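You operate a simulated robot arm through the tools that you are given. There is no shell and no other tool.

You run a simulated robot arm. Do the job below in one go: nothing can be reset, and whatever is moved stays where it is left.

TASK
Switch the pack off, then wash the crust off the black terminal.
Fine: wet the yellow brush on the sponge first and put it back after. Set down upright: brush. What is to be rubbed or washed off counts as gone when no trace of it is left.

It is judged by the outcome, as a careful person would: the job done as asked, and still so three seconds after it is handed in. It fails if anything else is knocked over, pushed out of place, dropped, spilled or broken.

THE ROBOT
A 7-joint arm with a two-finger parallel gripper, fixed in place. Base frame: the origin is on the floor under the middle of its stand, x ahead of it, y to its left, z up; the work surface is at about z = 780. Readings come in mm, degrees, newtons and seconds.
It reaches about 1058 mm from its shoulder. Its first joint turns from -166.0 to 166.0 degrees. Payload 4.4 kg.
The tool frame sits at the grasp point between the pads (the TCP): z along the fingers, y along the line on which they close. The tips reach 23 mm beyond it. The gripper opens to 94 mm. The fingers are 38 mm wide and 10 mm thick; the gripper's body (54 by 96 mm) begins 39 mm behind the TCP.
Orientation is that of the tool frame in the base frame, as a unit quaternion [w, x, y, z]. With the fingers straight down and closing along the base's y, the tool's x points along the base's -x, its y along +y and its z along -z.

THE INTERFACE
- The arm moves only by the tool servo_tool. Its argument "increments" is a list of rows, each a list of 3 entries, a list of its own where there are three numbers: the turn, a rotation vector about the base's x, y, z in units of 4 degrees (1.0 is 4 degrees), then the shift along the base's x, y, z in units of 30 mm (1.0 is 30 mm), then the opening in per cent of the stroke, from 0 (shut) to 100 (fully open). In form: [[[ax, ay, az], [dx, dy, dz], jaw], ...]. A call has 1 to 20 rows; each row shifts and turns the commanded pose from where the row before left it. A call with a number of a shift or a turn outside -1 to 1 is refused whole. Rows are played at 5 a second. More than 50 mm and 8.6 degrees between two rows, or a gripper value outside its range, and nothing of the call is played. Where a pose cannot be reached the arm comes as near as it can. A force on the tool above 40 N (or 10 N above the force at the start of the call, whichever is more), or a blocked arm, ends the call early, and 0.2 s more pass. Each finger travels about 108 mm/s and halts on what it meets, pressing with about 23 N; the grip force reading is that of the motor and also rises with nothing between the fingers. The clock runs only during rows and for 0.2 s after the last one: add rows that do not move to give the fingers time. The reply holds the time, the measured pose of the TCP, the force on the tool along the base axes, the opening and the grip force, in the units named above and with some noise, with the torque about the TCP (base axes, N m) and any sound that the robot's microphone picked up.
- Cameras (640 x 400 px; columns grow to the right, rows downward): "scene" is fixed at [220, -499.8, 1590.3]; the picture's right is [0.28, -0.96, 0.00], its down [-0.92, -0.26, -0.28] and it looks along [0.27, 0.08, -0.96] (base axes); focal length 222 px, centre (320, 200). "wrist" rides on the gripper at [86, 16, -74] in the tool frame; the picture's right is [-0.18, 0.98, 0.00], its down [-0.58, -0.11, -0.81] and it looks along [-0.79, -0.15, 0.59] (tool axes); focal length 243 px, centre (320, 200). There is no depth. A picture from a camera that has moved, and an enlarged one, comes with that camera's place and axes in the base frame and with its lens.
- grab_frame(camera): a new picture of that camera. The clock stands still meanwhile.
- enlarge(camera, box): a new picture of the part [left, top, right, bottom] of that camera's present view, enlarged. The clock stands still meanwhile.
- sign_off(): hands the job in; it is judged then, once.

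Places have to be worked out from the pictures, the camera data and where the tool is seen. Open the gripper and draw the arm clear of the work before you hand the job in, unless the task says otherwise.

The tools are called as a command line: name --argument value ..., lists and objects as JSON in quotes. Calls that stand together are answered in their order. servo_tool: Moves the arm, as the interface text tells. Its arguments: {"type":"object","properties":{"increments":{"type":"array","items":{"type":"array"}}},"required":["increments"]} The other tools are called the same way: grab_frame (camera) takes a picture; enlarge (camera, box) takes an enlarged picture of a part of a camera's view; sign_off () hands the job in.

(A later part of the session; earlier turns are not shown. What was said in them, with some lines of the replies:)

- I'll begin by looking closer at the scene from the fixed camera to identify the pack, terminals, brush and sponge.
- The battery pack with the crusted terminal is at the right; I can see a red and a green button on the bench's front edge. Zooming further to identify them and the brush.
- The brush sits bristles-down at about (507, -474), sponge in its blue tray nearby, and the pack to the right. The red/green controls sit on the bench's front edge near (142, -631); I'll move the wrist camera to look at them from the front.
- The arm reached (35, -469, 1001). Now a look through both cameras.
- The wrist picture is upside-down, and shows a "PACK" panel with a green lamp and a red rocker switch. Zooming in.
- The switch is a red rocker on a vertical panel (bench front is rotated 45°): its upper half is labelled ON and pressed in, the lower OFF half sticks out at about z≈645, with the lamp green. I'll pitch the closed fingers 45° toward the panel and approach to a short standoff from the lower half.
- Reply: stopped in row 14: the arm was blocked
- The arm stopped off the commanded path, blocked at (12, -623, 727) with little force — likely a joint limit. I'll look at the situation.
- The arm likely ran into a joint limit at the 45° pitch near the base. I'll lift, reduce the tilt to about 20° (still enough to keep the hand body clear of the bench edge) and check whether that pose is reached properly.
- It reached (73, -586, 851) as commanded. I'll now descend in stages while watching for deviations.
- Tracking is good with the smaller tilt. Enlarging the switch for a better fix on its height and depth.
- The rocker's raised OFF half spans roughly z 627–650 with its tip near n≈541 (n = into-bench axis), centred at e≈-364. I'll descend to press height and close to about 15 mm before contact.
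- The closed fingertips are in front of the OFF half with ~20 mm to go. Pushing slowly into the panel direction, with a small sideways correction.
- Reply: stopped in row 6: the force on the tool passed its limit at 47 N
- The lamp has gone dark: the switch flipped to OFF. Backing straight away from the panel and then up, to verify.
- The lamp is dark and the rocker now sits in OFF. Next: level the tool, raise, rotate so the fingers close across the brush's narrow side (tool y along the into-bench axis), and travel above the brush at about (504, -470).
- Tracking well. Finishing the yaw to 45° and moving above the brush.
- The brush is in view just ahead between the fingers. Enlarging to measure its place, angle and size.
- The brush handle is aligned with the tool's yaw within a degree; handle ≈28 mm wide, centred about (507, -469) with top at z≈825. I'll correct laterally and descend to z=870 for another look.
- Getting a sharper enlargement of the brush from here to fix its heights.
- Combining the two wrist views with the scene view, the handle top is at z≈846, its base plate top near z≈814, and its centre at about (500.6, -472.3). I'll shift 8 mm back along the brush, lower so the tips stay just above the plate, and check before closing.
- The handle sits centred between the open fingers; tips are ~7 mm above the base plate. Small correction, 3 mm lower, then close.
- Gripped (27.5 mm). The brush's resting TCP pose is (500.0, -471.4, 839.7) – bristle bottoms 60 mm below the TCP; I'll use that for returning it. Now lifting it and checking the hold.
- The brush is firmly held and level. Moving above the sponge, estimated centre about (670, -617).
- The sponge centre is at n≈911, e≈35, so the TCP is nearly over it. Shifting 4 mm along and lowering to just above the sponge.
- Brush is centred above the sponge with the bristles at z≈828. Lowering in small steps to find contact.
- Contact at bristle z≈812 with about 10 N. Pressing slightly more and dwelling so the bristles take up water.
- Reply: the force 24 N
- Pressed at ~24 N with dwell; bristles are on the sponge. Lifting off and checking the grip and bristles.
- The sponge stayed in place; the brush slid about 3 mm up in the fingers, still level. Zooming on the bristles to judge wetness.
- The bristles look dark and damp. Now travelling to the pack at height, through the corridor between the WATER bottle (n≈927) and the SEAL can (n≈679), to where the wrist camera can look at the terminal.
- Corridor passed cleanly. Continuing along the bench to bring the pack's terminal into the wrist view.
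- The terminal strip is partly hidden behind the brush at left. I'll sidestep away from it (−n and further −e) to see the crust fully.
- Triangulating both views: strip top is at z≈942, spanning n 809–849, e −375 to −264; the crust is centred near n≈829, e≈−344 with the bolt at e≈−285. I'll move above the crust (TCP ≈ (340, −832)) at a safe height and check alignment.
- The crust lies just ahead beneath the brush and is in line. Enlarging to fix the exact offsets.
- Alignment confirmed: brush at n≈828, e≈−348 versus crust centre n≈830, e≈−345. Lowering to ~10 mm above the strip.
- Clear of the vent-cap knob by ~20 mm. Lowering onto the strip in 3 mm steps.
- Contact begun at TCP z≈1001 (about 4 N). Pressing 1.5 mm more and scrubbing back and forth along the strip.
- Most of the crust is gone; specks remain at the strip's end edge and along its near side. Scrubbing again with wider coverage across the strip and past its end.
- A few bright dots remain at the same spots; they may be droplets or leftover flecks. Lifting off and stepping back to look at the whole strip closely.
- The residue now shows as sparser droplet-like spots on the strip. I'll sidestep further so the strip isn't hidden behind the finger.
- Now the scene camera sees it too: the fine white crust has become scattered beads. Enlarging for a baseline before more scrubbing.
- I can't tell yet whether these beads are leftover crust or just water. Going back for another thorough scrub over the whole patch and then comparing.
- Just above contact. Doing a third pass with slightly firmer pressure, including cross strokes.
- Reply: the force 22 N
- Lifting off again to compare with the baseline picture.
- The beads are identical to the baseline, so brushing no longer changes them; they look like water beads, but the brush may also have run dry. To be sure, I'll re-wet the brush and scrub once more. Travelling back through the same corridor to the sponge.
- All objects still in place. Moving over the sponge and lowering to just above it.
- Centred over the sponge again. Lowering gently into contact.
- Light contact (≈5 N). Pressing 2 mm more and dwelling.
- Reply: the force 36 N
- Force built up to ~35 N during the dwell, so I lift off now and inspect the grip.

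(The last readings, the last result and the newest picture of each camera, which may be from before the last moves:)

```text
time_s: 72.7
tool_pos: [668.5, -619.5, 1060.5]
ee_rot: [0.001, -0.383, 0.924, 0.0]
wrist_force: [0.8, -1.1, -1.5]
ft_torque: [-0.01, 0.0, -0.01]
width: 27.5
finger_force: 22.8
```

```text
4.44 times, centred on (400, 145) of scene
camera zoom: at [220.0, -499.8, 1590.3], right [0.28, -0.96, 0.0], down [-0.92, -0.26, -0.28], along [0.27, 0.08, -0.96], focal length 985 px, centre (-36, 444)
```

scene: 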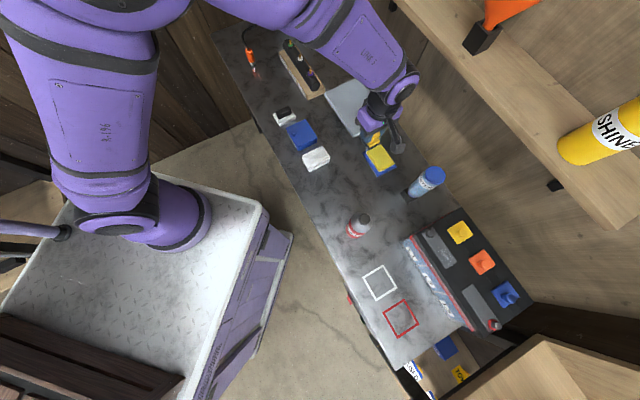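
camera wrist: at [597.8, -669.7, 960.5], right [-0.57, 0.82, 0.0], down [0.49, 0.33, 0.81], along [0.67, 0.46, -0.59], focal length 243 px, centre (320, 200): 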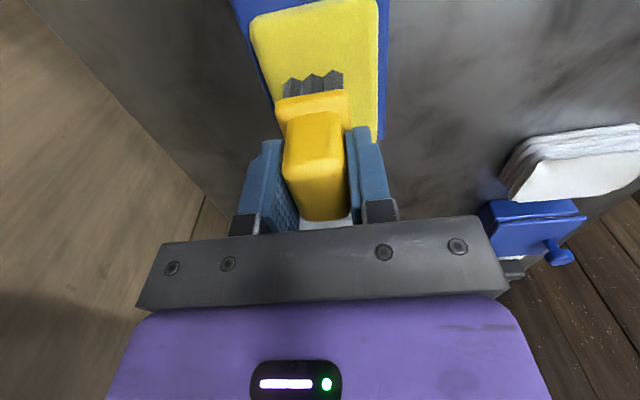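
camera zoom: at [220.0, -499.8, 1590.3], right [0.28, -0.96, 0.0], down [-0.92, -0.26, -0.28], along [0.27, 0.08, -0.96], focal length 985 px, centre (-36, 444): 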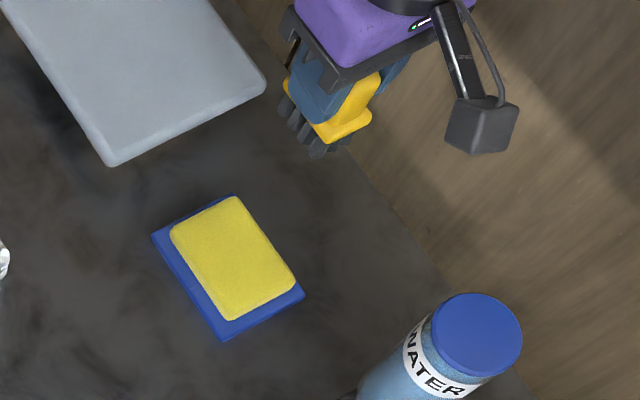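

Brush still firmly and squarely held. Returning to the terminal by the same corridor.

servo_tool --increments '[[[0, 0, 0], [-0.654, 0.654, 0], 0], [[0, 0, 0], [-0.654, 0.654, 0], 0], [[0, 0, 0], [-0.654, 0.654, 0], 0], [[0, 0, 0], [-0.654, 0.654, 0], 0], [[0, 0, 0], [-0.692, -0.692, 0], 0], [[0, 0, 0], [-0.692, -0.692, 0], 0], [[0, 0, 0], [-0.692, -0.692, 0], 0], [[0, 0, 0], [-0.692, -0.692, 0], 0], [[0, 0, 0], [-0.692, -0.692, 0], 0], [[0, 0, 0], [-0.692, -0.692, 0], 0], [[0, 0, 0], [-0.692, -0.692, 0], 0], [[0, 0, 0], [-0.692, -0.692, 0], 0], [[0, 0, 0], [-0.692, -0.692, 0], 0], [[0, 0, 0], [-0.692, -0.692, 0], 0], [[0, 0, 0], [-0.692, -0.692, 0], 0], [[0, 0, 0], [-0.692, -0.692, 0], 0], [[0, 0, 0], [-0.692, -0.692, 0], 0], [[0, 0, 0], [0.68, -0.68, 0], 0], [[0, 0, 0], [0, 0, 0], 0]]'

enlarge --camera "wrist" --box '[200, 0, 400, 125]'

```text
time_s: 76.7
tool_pos: [339.9, -833.8, 1061.7]
ee_rot: [0.001, -0.384, 0.923, 0.0]
wrist_force: [-0.2, 0.4, -0.4]
ft_torque: [-0.03, -0.01, 0.0]
width: 27.3
finger_force: 22.9
```

```text
3.20 times, centred on (300, 62) of wrist
camera zoom: at [267.6, -882.3, 1135.9], right [-0.57, 0.82, 0.0], down [0.49, 0.33, 0.81], along [0.67, 0.46, -0.59], focal length 776 px, centre (384, 640)
```

zoom: 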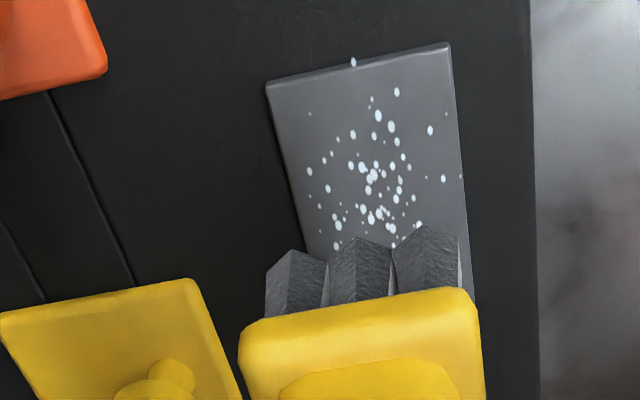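

Scrub again with the freshly wetted brush: descending to contact, then strokes over the entire patch.

servo_tool --increments '[[[0, 0, 0], [0, 0, -0.9], 0], [[0, 0, 0], [0, 0, -0.9], 0], [[0, 0, 0], [0, 0, -0.2], 0], [[0, 0, 0], [0, 0, -0.1], 0], [[0, 0, 0], [0, 0, 0], 0]]'

```text
time_s: 77.9
tool_pos: [341.0, -832.9, 998.7]
ee_rot: [0.001, -0.384, 0.924, 0.001]
wrist_force: [-0.3, -0.8, -1.6]
ft_torque: [0.0, 0.03, -0.01]
width: 27.4
finger_force: 22.9
```

No contact yet at z≈998.7; lowering a little more.

servo_tool --increments '[[[0, 0, 0], [0, 0, -0.07], 0], [[0, 0, 0], [0, 0, -0.05], 0], [[0, 0, 0], [0, 0, 0], 0]]'

```text
time_s: 78.7
tool_pos: [341.4, -832.8, 999.1]
ee_rot: [0.0, -0.383, 0.924, -0.001]
wrist_force: [0.1, 3.3, 33.4]
ft_torque: [0.27, -0.04, -0.03]
width: 27.6
finger_force: 22.5
```

Contact is firm (33 N) – easing up ~2.5 mm, then scrubbing with light pressure.

servo_tool --increments '[[[0, 0, 0], [0, 0, 0.07], 0], [[0, 0, 0], [0.26, 0.26, 0], 0], [[0, 0, 0], [-0.28, -0.28, 0], 0], [[0, 0, 0], [-0.33, -0.33, 0], 0], [[0, 0, 0], [-0.236, 0.236, 0], 0], [[0, 0, 0], [0.33, 0.33, 0], 0], [[0, 0, 0], [0.33, 0.33, 0], 0], [[0, 0, 0], [-0.33, -0.33, 0], 0], [[0, 0, 0], [-0.33, -0.33, 0], 0], [[0, 0, 0], [0.236, -0.236, 0], 0], [[0, 0, 0], [0.236, -0.236, 0], 0], [[0, 0, 0], [0.33, 0.33, 0], 0], [[0, 0, 0], [0.33, 0.33, 0], 0], [[0, 0, 0], [-0.33, -0.33, 0], 0], [[0, 0, 0], [-0.33, -0.33, 0], 0], [[0, 0, 0], [-0.236, 0.236, 0], 0], [[0, 0, 0], [0.33, 0.33, 0], 0], [[0, 0, 0], [0, 0, 0], 0]]'

enlarge --camera "wrist" --box '[200, 0, 400, 125]'

```text
time_s: 82.5
tool_pos: [338.1, -833.2, 998.8]
ee_rot: [0.0, -0.382, 0.924, 0.0]
wrist_force: [-5.8, -4.0, 14.8]
ft_torque: [-0.41, 0.19, -0.08]
width: 27.5
finger_force: 23.3
```

```text
3.20 times, centred on (300, 62) of wrist
camera zoom: at [265.4, -882.7, 1072.4], right [-0.56, 0.83, 0.0], down [0.49, 0.33, 0.81], along [0.67, 0.46, -0.59], focal length 776 px, centre (384, 640)
```

zoom: 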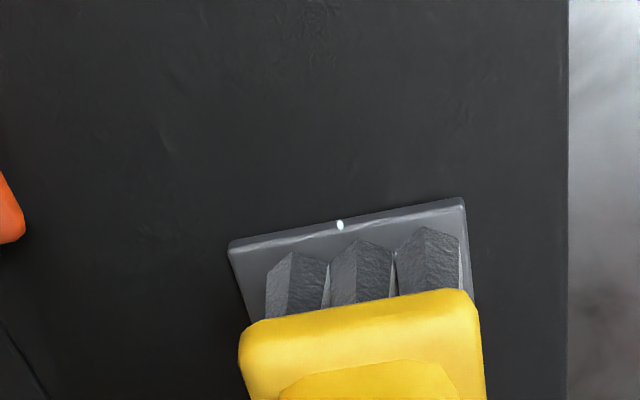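

Lifting and stepping aside to compare the spot pattern.

servo_tool --increments '[[[0, 0, 0], [0, 0, 0.3], 0], [[0, 0, 0], [0, 0, 0.8], 0], [[0, 0, 0], [0, 0, 0.8], 0], [[0, 0, 0], [-0.8, 0.27, 0], 0], [[0, 0, 0], [-0.8, 0.27, 0], 0], [[0, 0, 0], [-0.8, 0.27, 0], 0], [[0, 0, 0], [-0.8, 0.27, 0], 0], [[0, 0, 0], [-0.8, 0.27, 0], 0], [[0, 0, 0], [0, 0, 0], 0]]'

enlarge --camera "scene" --box '[430, 240, 470, 270]'

enlarge --camera "wrist" --box '[180, 50, 460, 225]'

```text
time_s: 84.5
tool_pos: [219.0, -791.2, 1054.2]
ee_rot: [0.001, -0.384, 0.923, 0.0]
wrist_force: [0.2, 1.4, -0.1]
ft_torque: [0.01, -0.01, 0.01]
width: 27.4
finger_force: 23.6
```

```text
13.33 times, centred on (450, 255) of scene
camera zoom: at [220.0, -499.8, 1590.3], right [0.28, -0.96, 0.0], down [-0.92, -0.26, -0.28], along [0.27, 0.08, -0.96], focal length 2954 px, centre (-1413, -533)
```

zoom: 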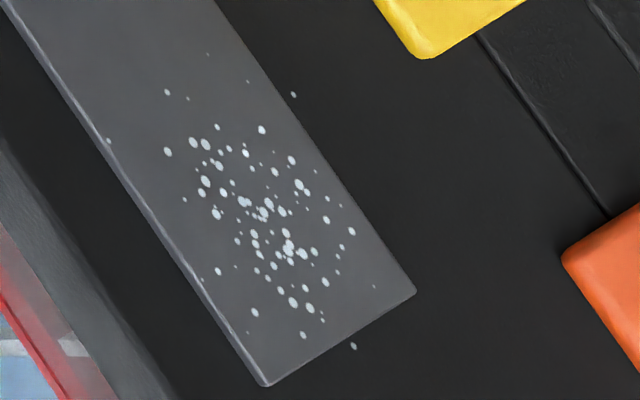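

```text
2.29 times, centred on (320, 138) of wrist
camera zoom: at [147.5, -842.3, 1127.6], right [-0.57, 0.82, 0.0], down [0.49, 0.33, 0.81], along [0.67, 0.46, -0.59], focal length 555 px, centre (320, 343)
```

zoom: 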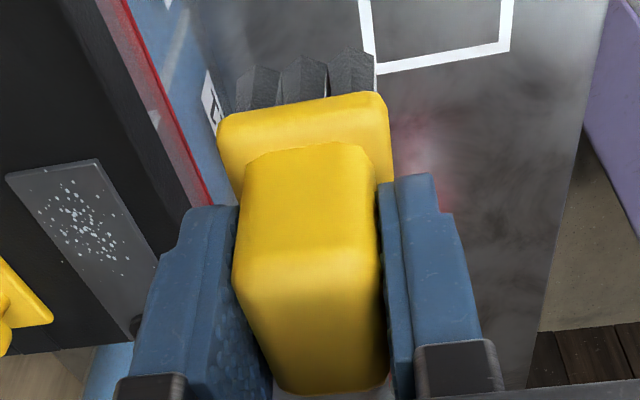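

The pattern is unchanged after re-wetting: the granular crust itself is gone and what remains are just static water beads left by the wet brush (some lie even off the strip). Now returning the brush: travelling back along the corridor.

servo_tool --increments '[[[0, 0, 0], [0.673, -0.673, 0.2], 0], [[0, 0, 0], [0.673, -0.673, 0.2], 0], [[0, 0, 0], [0.673, -0.673, 0], 0], [[0, 0, 0], [0.667, 0.667, 0], 0], [[0, 0, 0], [0.667, 0.667, 0], 0], [[0, 0, 0], [0.667, 0.667, 0], 0], [[0, 0, 0], [0.667, 0.667, 0], 0], [[0, 0, 0], [0.667, 0.667, 0], 0], [[0, 0, 0], [0.667, 0.667, 0], 0], [[0, 0, 0], [0.667, 0.667, 0], 0], [[0, 0, 0], [0.667, 0.667, 0], 0], [[0, 0, 0], [0.667, 0.667, 0], 0], [[0, 0, 0], [0.667, 0.667, 0], 0], [[0, 0, 0], [0.667, 0.667, 0], 0], [[0, 0, 0], [0.667, 0.667, 0], 0], [[0, 0, 0], [0.667, 0.667, 0], 0], [[0, 0, 0], [0.667, 0.667, 0], 0], [[0, 0, 0], [0.667, 0.667, 0], 0], [[0, 0, 0], [0, 0, 0], 0]]'

enlarge --camera "scene" --box '[400, 210, 480, 270]'

enlarge --camera "scene" --box '[420, 230, 490, 285]'

```text
time_s: 88.5
tool_pos: [581.7, -551.0, 1067.2]
ee_rot: [0.001, -0.383, 0.924, 0.0]
wrist_force: [0.3, -0.5, -0.7]
ft_torque: [-0.02, 0.02, -0.01]
width: 27.4
finger_force: 22.9
```

```text
6.67 times, centred on (440, 240) of scene
camera zoom: at [220.0, -499.8, 1590.3], right [0.28, -0.96, 0.0], down [-0.92, -0.26, -0.28], along [0.27, 0.08, -0.96], focal length 1477 px, centre (-480, -67)
```

zoom: 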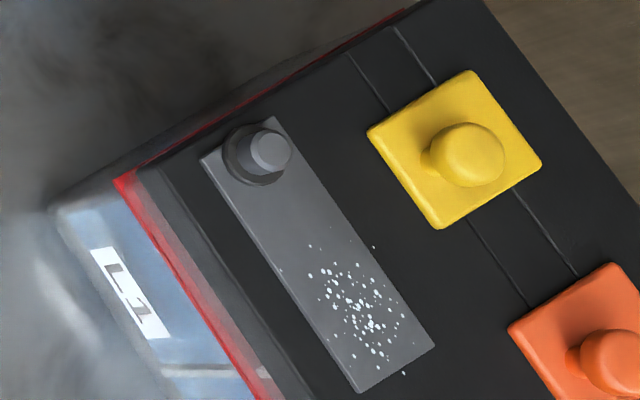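

```text
7.27 times, centred on (455, 258) of scene
camera zoom: at [220.0, -499.8, 1590.3], right [0.28, -0.96, 0.0], down [-0.92, -0.26, -0.28], along [0.27, 0.08, -0.96], focal length 1611 px, centre (-662, -218)
```

zoom: 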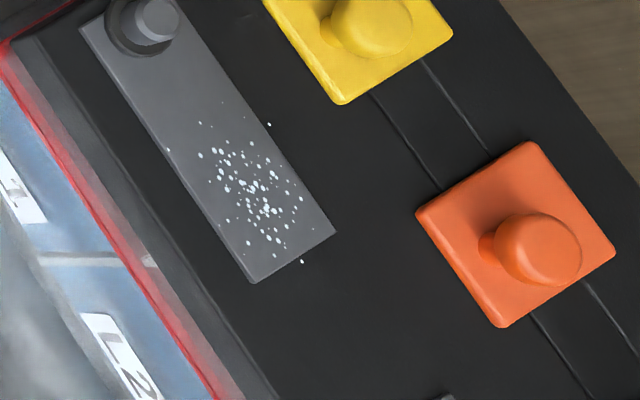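

Everything is in place at the pack. Moving above the brush's original spot (500.0, −471.4) and lowering to just above the bench.

servo_tool --increments '[[[0, 0, 0], [-0.681, 0.663, 0], 0], [[0, 0, 0], [-0.681, 0.663, 0], 0], [[0, 0, 0], [-0.681, 0.663, 0], 0], [[0, 0, 0], [-0.681, 0.663, 0], 0], [[0, 0, 0], [0, 0, -0.86], 0], [[0, 0, 0], [0, 0, -0.86], 0], [[0, 0, 0], [0, 0, -0.86], 0], [[0, 0, 0], [0, 0, -0.86], 0], [[0, 0, 0], [0, 0, -0.86], 0], [[0, 0, 0], [0, 0, -0.86], 0], [[0, 0, 0], [0, 0, -0.86], 0], [[0, 0, 0], [0, 0, -0.6], 0], [[0, 0, 0], [0, 0, 0], 0]]'

grab_frame --camera "wrist"

enlarge --camera "scene" --box '[300, 150, 370, 210]'

```text
time_s: 91.3
tool_pos: [497.5, -474.5, 867.5]
ee_rot: [0.002, -0.384, 0.923, 0.0]
wrist_force: [0.2, 0.1, 0.4]
ft_torque: [0.01, 0.02, 0.0]
width: 27.5
finger_force: 23.3
```

```text
taken
camera wrist: at [425.5, -524.3, 942.0], right [-0.57, 0.82, 0.0], down [0.49, 0.33, 0.81], along [0.67, 0.46, -0.59], focal length 243 px, centre (320, 200)
```

wrist: 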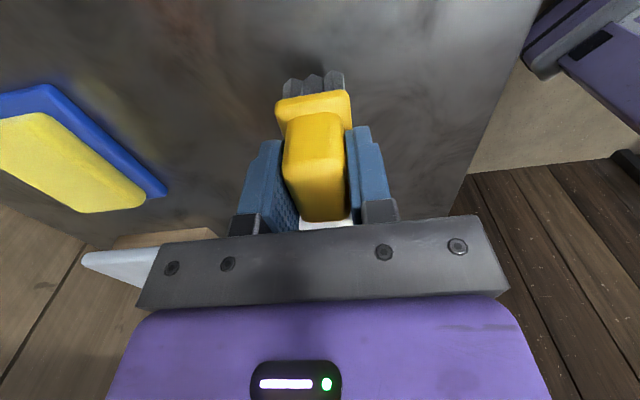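

```text
6.67 times, centred on (335, 180) of scene
camera zoom: at [220.0, -499.8, 1590.3], right [0.28, -0.96, 0.0], down [-0.92, -0.26, -0.28], along [0.27, 0.08, -0.96], focal length 1477 px, centre (220, 333)
```

zoom: 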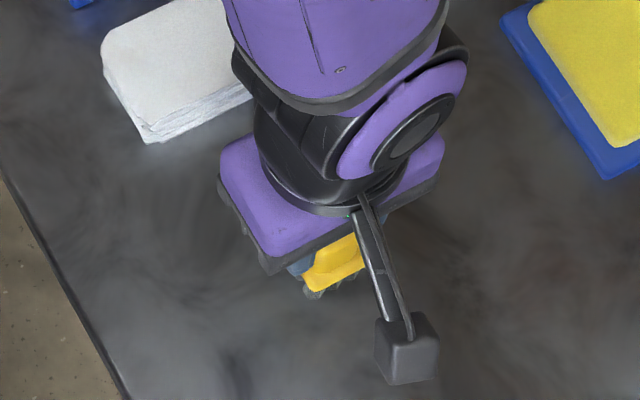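

Spot offset is (+2.5, +3.1) mm; correcting and descending to just above contact.

servo_tool --increments '[[[0, 0, 0], [0.083, 0.103, -0.4], 0], [[0, 0, 0], [0, 0, -0.4], 0], [[0, 0, 0], [0, 0, -0.1], 0], [[0, 0, 0], [0, 0, 0], 0]]'

```text
time_s: 92.3
tool_pos: [501.8, -470.9, 841.5]
ee_rot: [0.001, -0.383, 0.924, 0.0]
wrist_force: [0.1, 0.7, -1.3]
ft_torque: [0.02, -0.02, -0.02]
width: 27.4
finger_force: 23.2
```

Still free of contact at z=841.5. Stepping down by ~2 mm at a time until the bristles touch.

servo_tool --increments '[[[0, 0, 0], [-0.04, 0.0, -0.07], 0], [[0, 0, 0], [0, 0, -0.05], 0], [[0, 0, 0], [0, 0, 0], 0]]'

```text
time_s: 93.1
tool_pos: [499.9, -472.4, 838.5]
ee_rot: [0.001, -0.384, 0.924, 0.0]
wrist_force: [0.1, -0.3, -1.1]
ft_torque: [0.01, 0.0, -0.01]
width: 27.4
finger_force: 22.8
```

servo_tool --increments '[[[0, 0, 0], [0, 0, -0.05], 0], [[0, 0, 0], [0, 0, 0], 0]]'

```text
time_s: 93.7
tool_pos: [500.5, -470.7, 835.7]
ee_rot: [0.001, -0.384, 0.923, 0.0]
wrist_force: [-0.2, -0.6, 0.2]
ft_torque: [-0.01, 0.01, 0.0]
width: 27.6
finger_force: 23.0
```

The vertical force is starting to change at z≈835.7, near contact. One more small step.

servo_tool --increments '[[[0, 0, 0], [0, 0, -0.035], 0], [[0, 0, 0], [0, 0, 0], 0]]'

enlarge --camera "wrist" --box '[180, 50, 460, 225]'

```text
time_s: 94.3
tool_pos: [500.9, -471.5, 835.4]
ee_rot: [0.001, -0.383, 0.924, 0.001]
wrist_force: [0.2, 0.1, -0.1]
ft_torque: [-0.02, 0.0, 0.01]
width: 27.8
finger_force: 22.9
```

```text
2.29 times, centred on (320, 138) of wrist
camera zoom: at [428.3, -520.3, 908.5], right [-0.57, 0.82, 0.0], down [0.49, 0.33, 0.81], along [0.67, 0.46, -0.59], focal length 555 px, centre (320, 343)
```

zoom: 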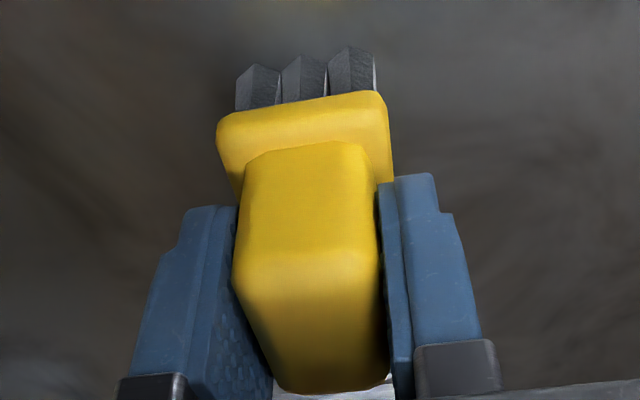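

servo_tool --increments '[[[0, 0, 0], [0, 0, -0.04], 0], [[0, 0, 0], [0, 0, 0], 0]]'

```text
time_s: 94.9
tool_pos: [500.6, -471.4, 833.8]
ee_rot: [0.0, -0.383, 0.924, 0.001]
wrist_force: [-0.6, 2.7, 10.7]
ft_torque: [-0.05, -0.02, 0.01]
width: 27.4
finger_force: 23.0
```

Contact with ~11 N: the brush stands on the bench at its original spot. Easing up slightly and opening the fingers.

servo_tool --increments '[[[0, 0, 0], [0, 0, 0.035], 0], [[0, 0, 0], [0, 0, 0], 0], [[0, 0, 0], [0, 0, 0], 32], [[0, 0, 0], [0, 0, 0], 38], [[0, 0, 0], [0, 0, 0.1], 48], [[0, 0, 0], [0, 0, 0.1], 60], [[0, 0, 0], [0, 0, 0], 60]]'

enlarge --camera "wrist" --box '[180, 50, 460, 225]'

```text
time_s: 96.5
tool_pos: [501.5, -470.8, 841.1]
ee_rot: [0.001, -0.384, 0.923, 0.0]
wrist_force: [-0.6, -0.2, -0.1]
ft_torque: [-0.01, 0.01, -0.02]
width: 56.3
finger_force: 0.1
```

```text
2.29 times, centred on (320, 138) of wrist
camera zoom: at [428.6, -520.7, 914.8], right [-0.57, 0.82, 0.0], down [0.49, 0.33, 0.81], along [0.67, 0.46, -0.59], focal length 555 px, centre (320, 343)
```

zoom: 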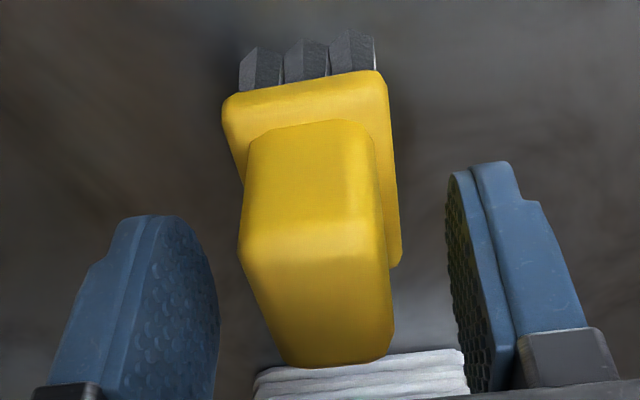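

The brush stands upright and free. Raising straight up and withdrawing to a clear pose.

servo_tool --increments '[[[0, 0, 0], [0, 0, 0.4], 60], [[0, 0, 0], [0, 0, 0.8], 60], [[0, 0, 0], [0, 0, 0.9], 60], [[0, 0, 0], [0, 0, 0.9], 60], [[0, 0, 0], [0, 0, 0.9], 60], [[0, 0, 0], [0, 0, 0.9], 60], [[0, 0, 0], [-0.2, 0.3, 0.9], 70], [[0, 0, 0], [-0.2, 0.3, 0.9], 80], [[0, 0, 0], [-0.2, 0.3, 0.9], 80], [[0, 0, 0], [-0.2, 0.3, 0.9], 80], [[0, 0, 0], [-0.2, 0.3, 0.9], 80], [[0, 0, 0], [-0.2, 0.3, 0.9], 80], [[0, 0, 0], [-0.2, 0.3, 0.9], 80], [[0, 0, 0], [-0.2, 0.3, 0.9], 80], [[0, 0, 0], [-0.2, 0.3, 0.6], 80], [[0, 0, 0], [0, 0, 0], 80]]'

grab_frame --camera "scene"

enlarge --camera "scene" --box '[315, 170, 365, 205]'

enlarge --camera "scene" --box '[410, 220, 470, 270]'

enlarge --camera "scene" --box '[330, 280, 380, 330]'

```text
time_s: 99.9
tool_pos: [446.4, -388.7, 1218.9]
ee_rot: [0.001, -0.383, 0.924, 0.001]
wrist_force: [-0.3, 0.3, -0.2]
ft_torque: [-0.02, -0.06, 0.02]
width: 75.1
finger_force: 0.1
```

```text
taken
```

scene: 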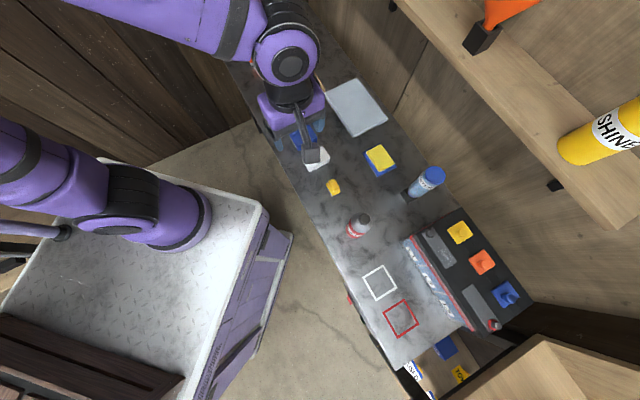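

```text
11.43 times, centred on (340, 188) of scene
camera zoom: at [220.0, -499.8, 1590.3], right [0.28, -0.96, 0.0], down [-0.92, -0.26, -0.28], along [0.27, 0.08, -0.96], focal length 2532 px, centre (91, 343)
```

zoom: 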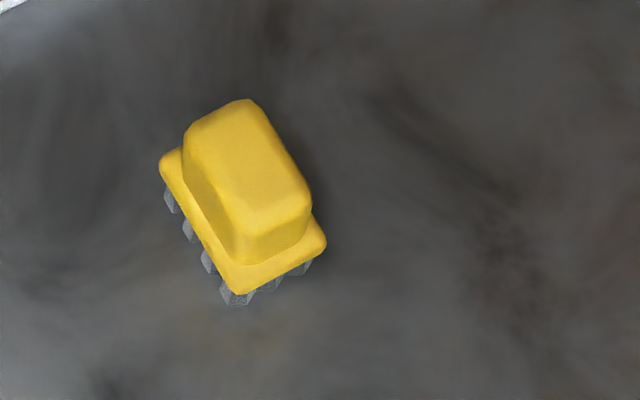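

```text
8.00 times, centred on (440, 245) of scene
camera zoom: at [220.0, -499.8, 1590.3], right [0.28, -0.96, 0.0], down [-0.92, -0.26, -0.28], along [0.27, 0.08, -0.96], focal length 1772 px, centre (-640, -160)
```

zoom: 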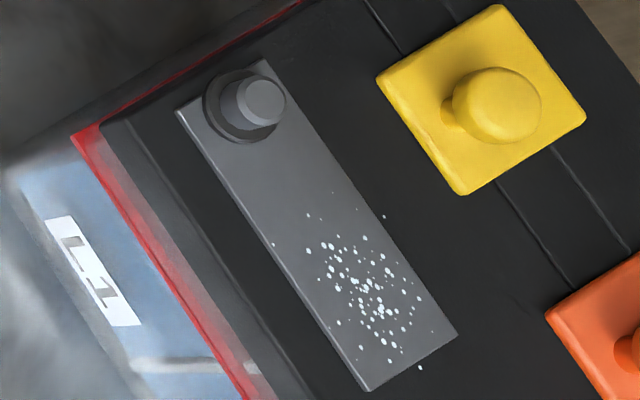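

```text
8.00 times, centred on (355, 305) of scene
camera zoom: at [220.0, -499.8, 1590.3], right [0.28, -0.96, 0.0], down [-0.92, -0.26, -0.28], along [0.27, 0.08, -0.96], focal length 1772 px, centre (40, -640)
```

zoom: 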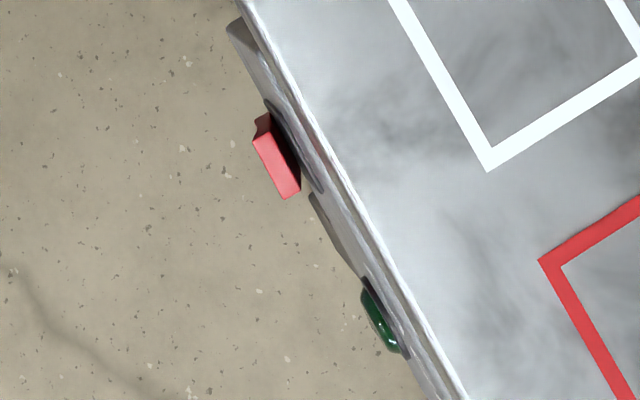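

Lamp dark, rocker in OFF, brush back upright on its spot, sponge and bottles undisturbed. A last wrist-camera check of the bench before handing in.

servo_tool --increments '[[[0, 0, 0], [-0.3, 0.5, 0.5], 80], [[0, 0, 0], [-0.3, 0.5, 0.5], 80], [[0, 0, 0], [0, 0, 0], 80], [[0, 0, 0], [0, 0, 0], 80]]'

grab_frame --camera "wrist"

enlarge --camera "scene" --box '[260, 80, 460, 250]'

enlarge --camera "scene" --box '[430, 240, 465, 270]'

```text
time_s: 100.9
tool_pos: [428.4, -360.4, 1248.8]
ee_rot: [0.001, -0.383, 0.924, 0.0]
wrist_force: [0.8, 0.3, -0.4]
ft_torque: [-0.02, 0.04, -0.06]
width: 75.1
finger_force: 0.0
```

```text
taken
camera wrist: at [356.3, -408.7, 1323.1], right [-0.57, 0.82, 0.0], down [0.49, 0.33, 0.81], along [0.67, 0.46, -0.59], focal length 243 px, centre (320, 200)
```

wrist: 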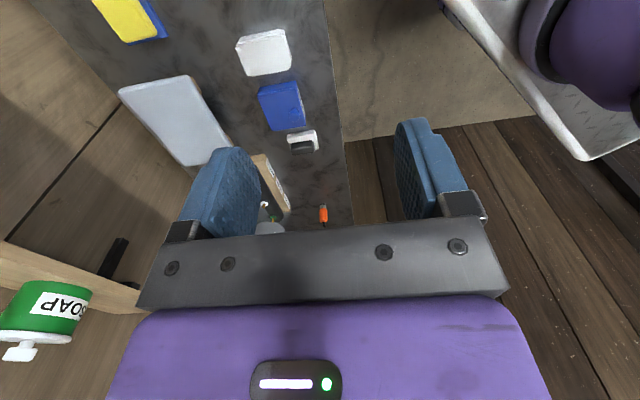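

```text
2.35 times, centred on (360, 165) of scene
camera zoom: at [220.0, -499.8, 1590.3], right [0.28, -0.96, 0.0], down [-0.92, -0.26, -0.28], along [0.27, 0.08, -0.96], focal length 521 px, centre (226, 282)
```

zoom: 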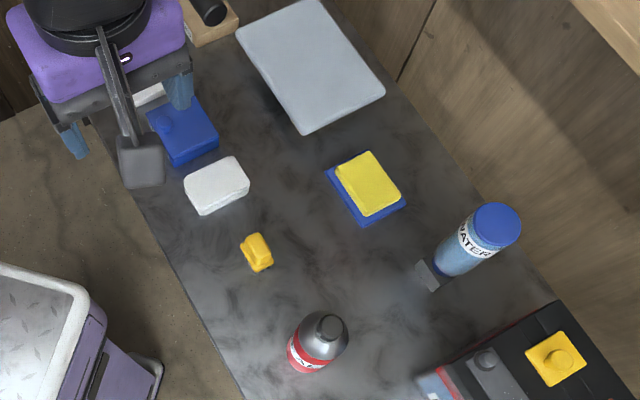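

```text
13.33 times, centred on (448, 255) of scene
camera zoom: at [220.0, -499.8, 1590.3], right [0.28, -0.96, 0.0], down [-0.92, -0.26, -0.28], along [0.27, 0.08, -0.96], focal length 2954 px, centre (-1380, -533)
```

zoom: 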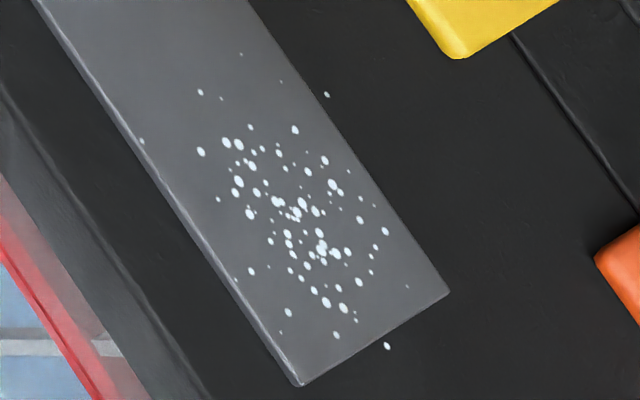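

Where things stand before I hand in:
- **Pack:** the lamp is dark and the rocker is on OFF.
- **Crust:** the grainy crust is gone. Only round pale beads remain, which I take to be water. They did not change at all under three more scrubs, one of them with the brush freshly wetted.
- **Brush:** it stands upright within a few mm of its original spot.
- **Everything else:** nothing else has moved. The gripper is open and the arm is clear.

Handing in.

sign_off

```text
The job is handed in.
```

I've handed the job in. The pack is off and the crust has been washed off the black terminal, but some pale beads remain there, and I'm judging those to be water.

- **Pack:** I pressed the red rocker on the bench front to OFF before anything else, and the green lamp went dark.
- **Wetting:** I pressed the yellow brush onto the sponge before scrubbing, and wetted it a second time later to check the beads.
- **Black terminal:** The first scrub removed the white, grainy crust and left a scatter of round, pale beads. Three more passes, the last with the freshly wetted brush, did not change them. A few lie just off the strip, which also points to water. I could not confirm this from the pictures, so this is the one part of the result I'm unsure of.
- **Brush:** It is back upright on its bristles, about 3 mm from where it started.
- **Everything else:** Nothing looked out of place in the last pictures. The gripper is open and the arm is clear of the work.
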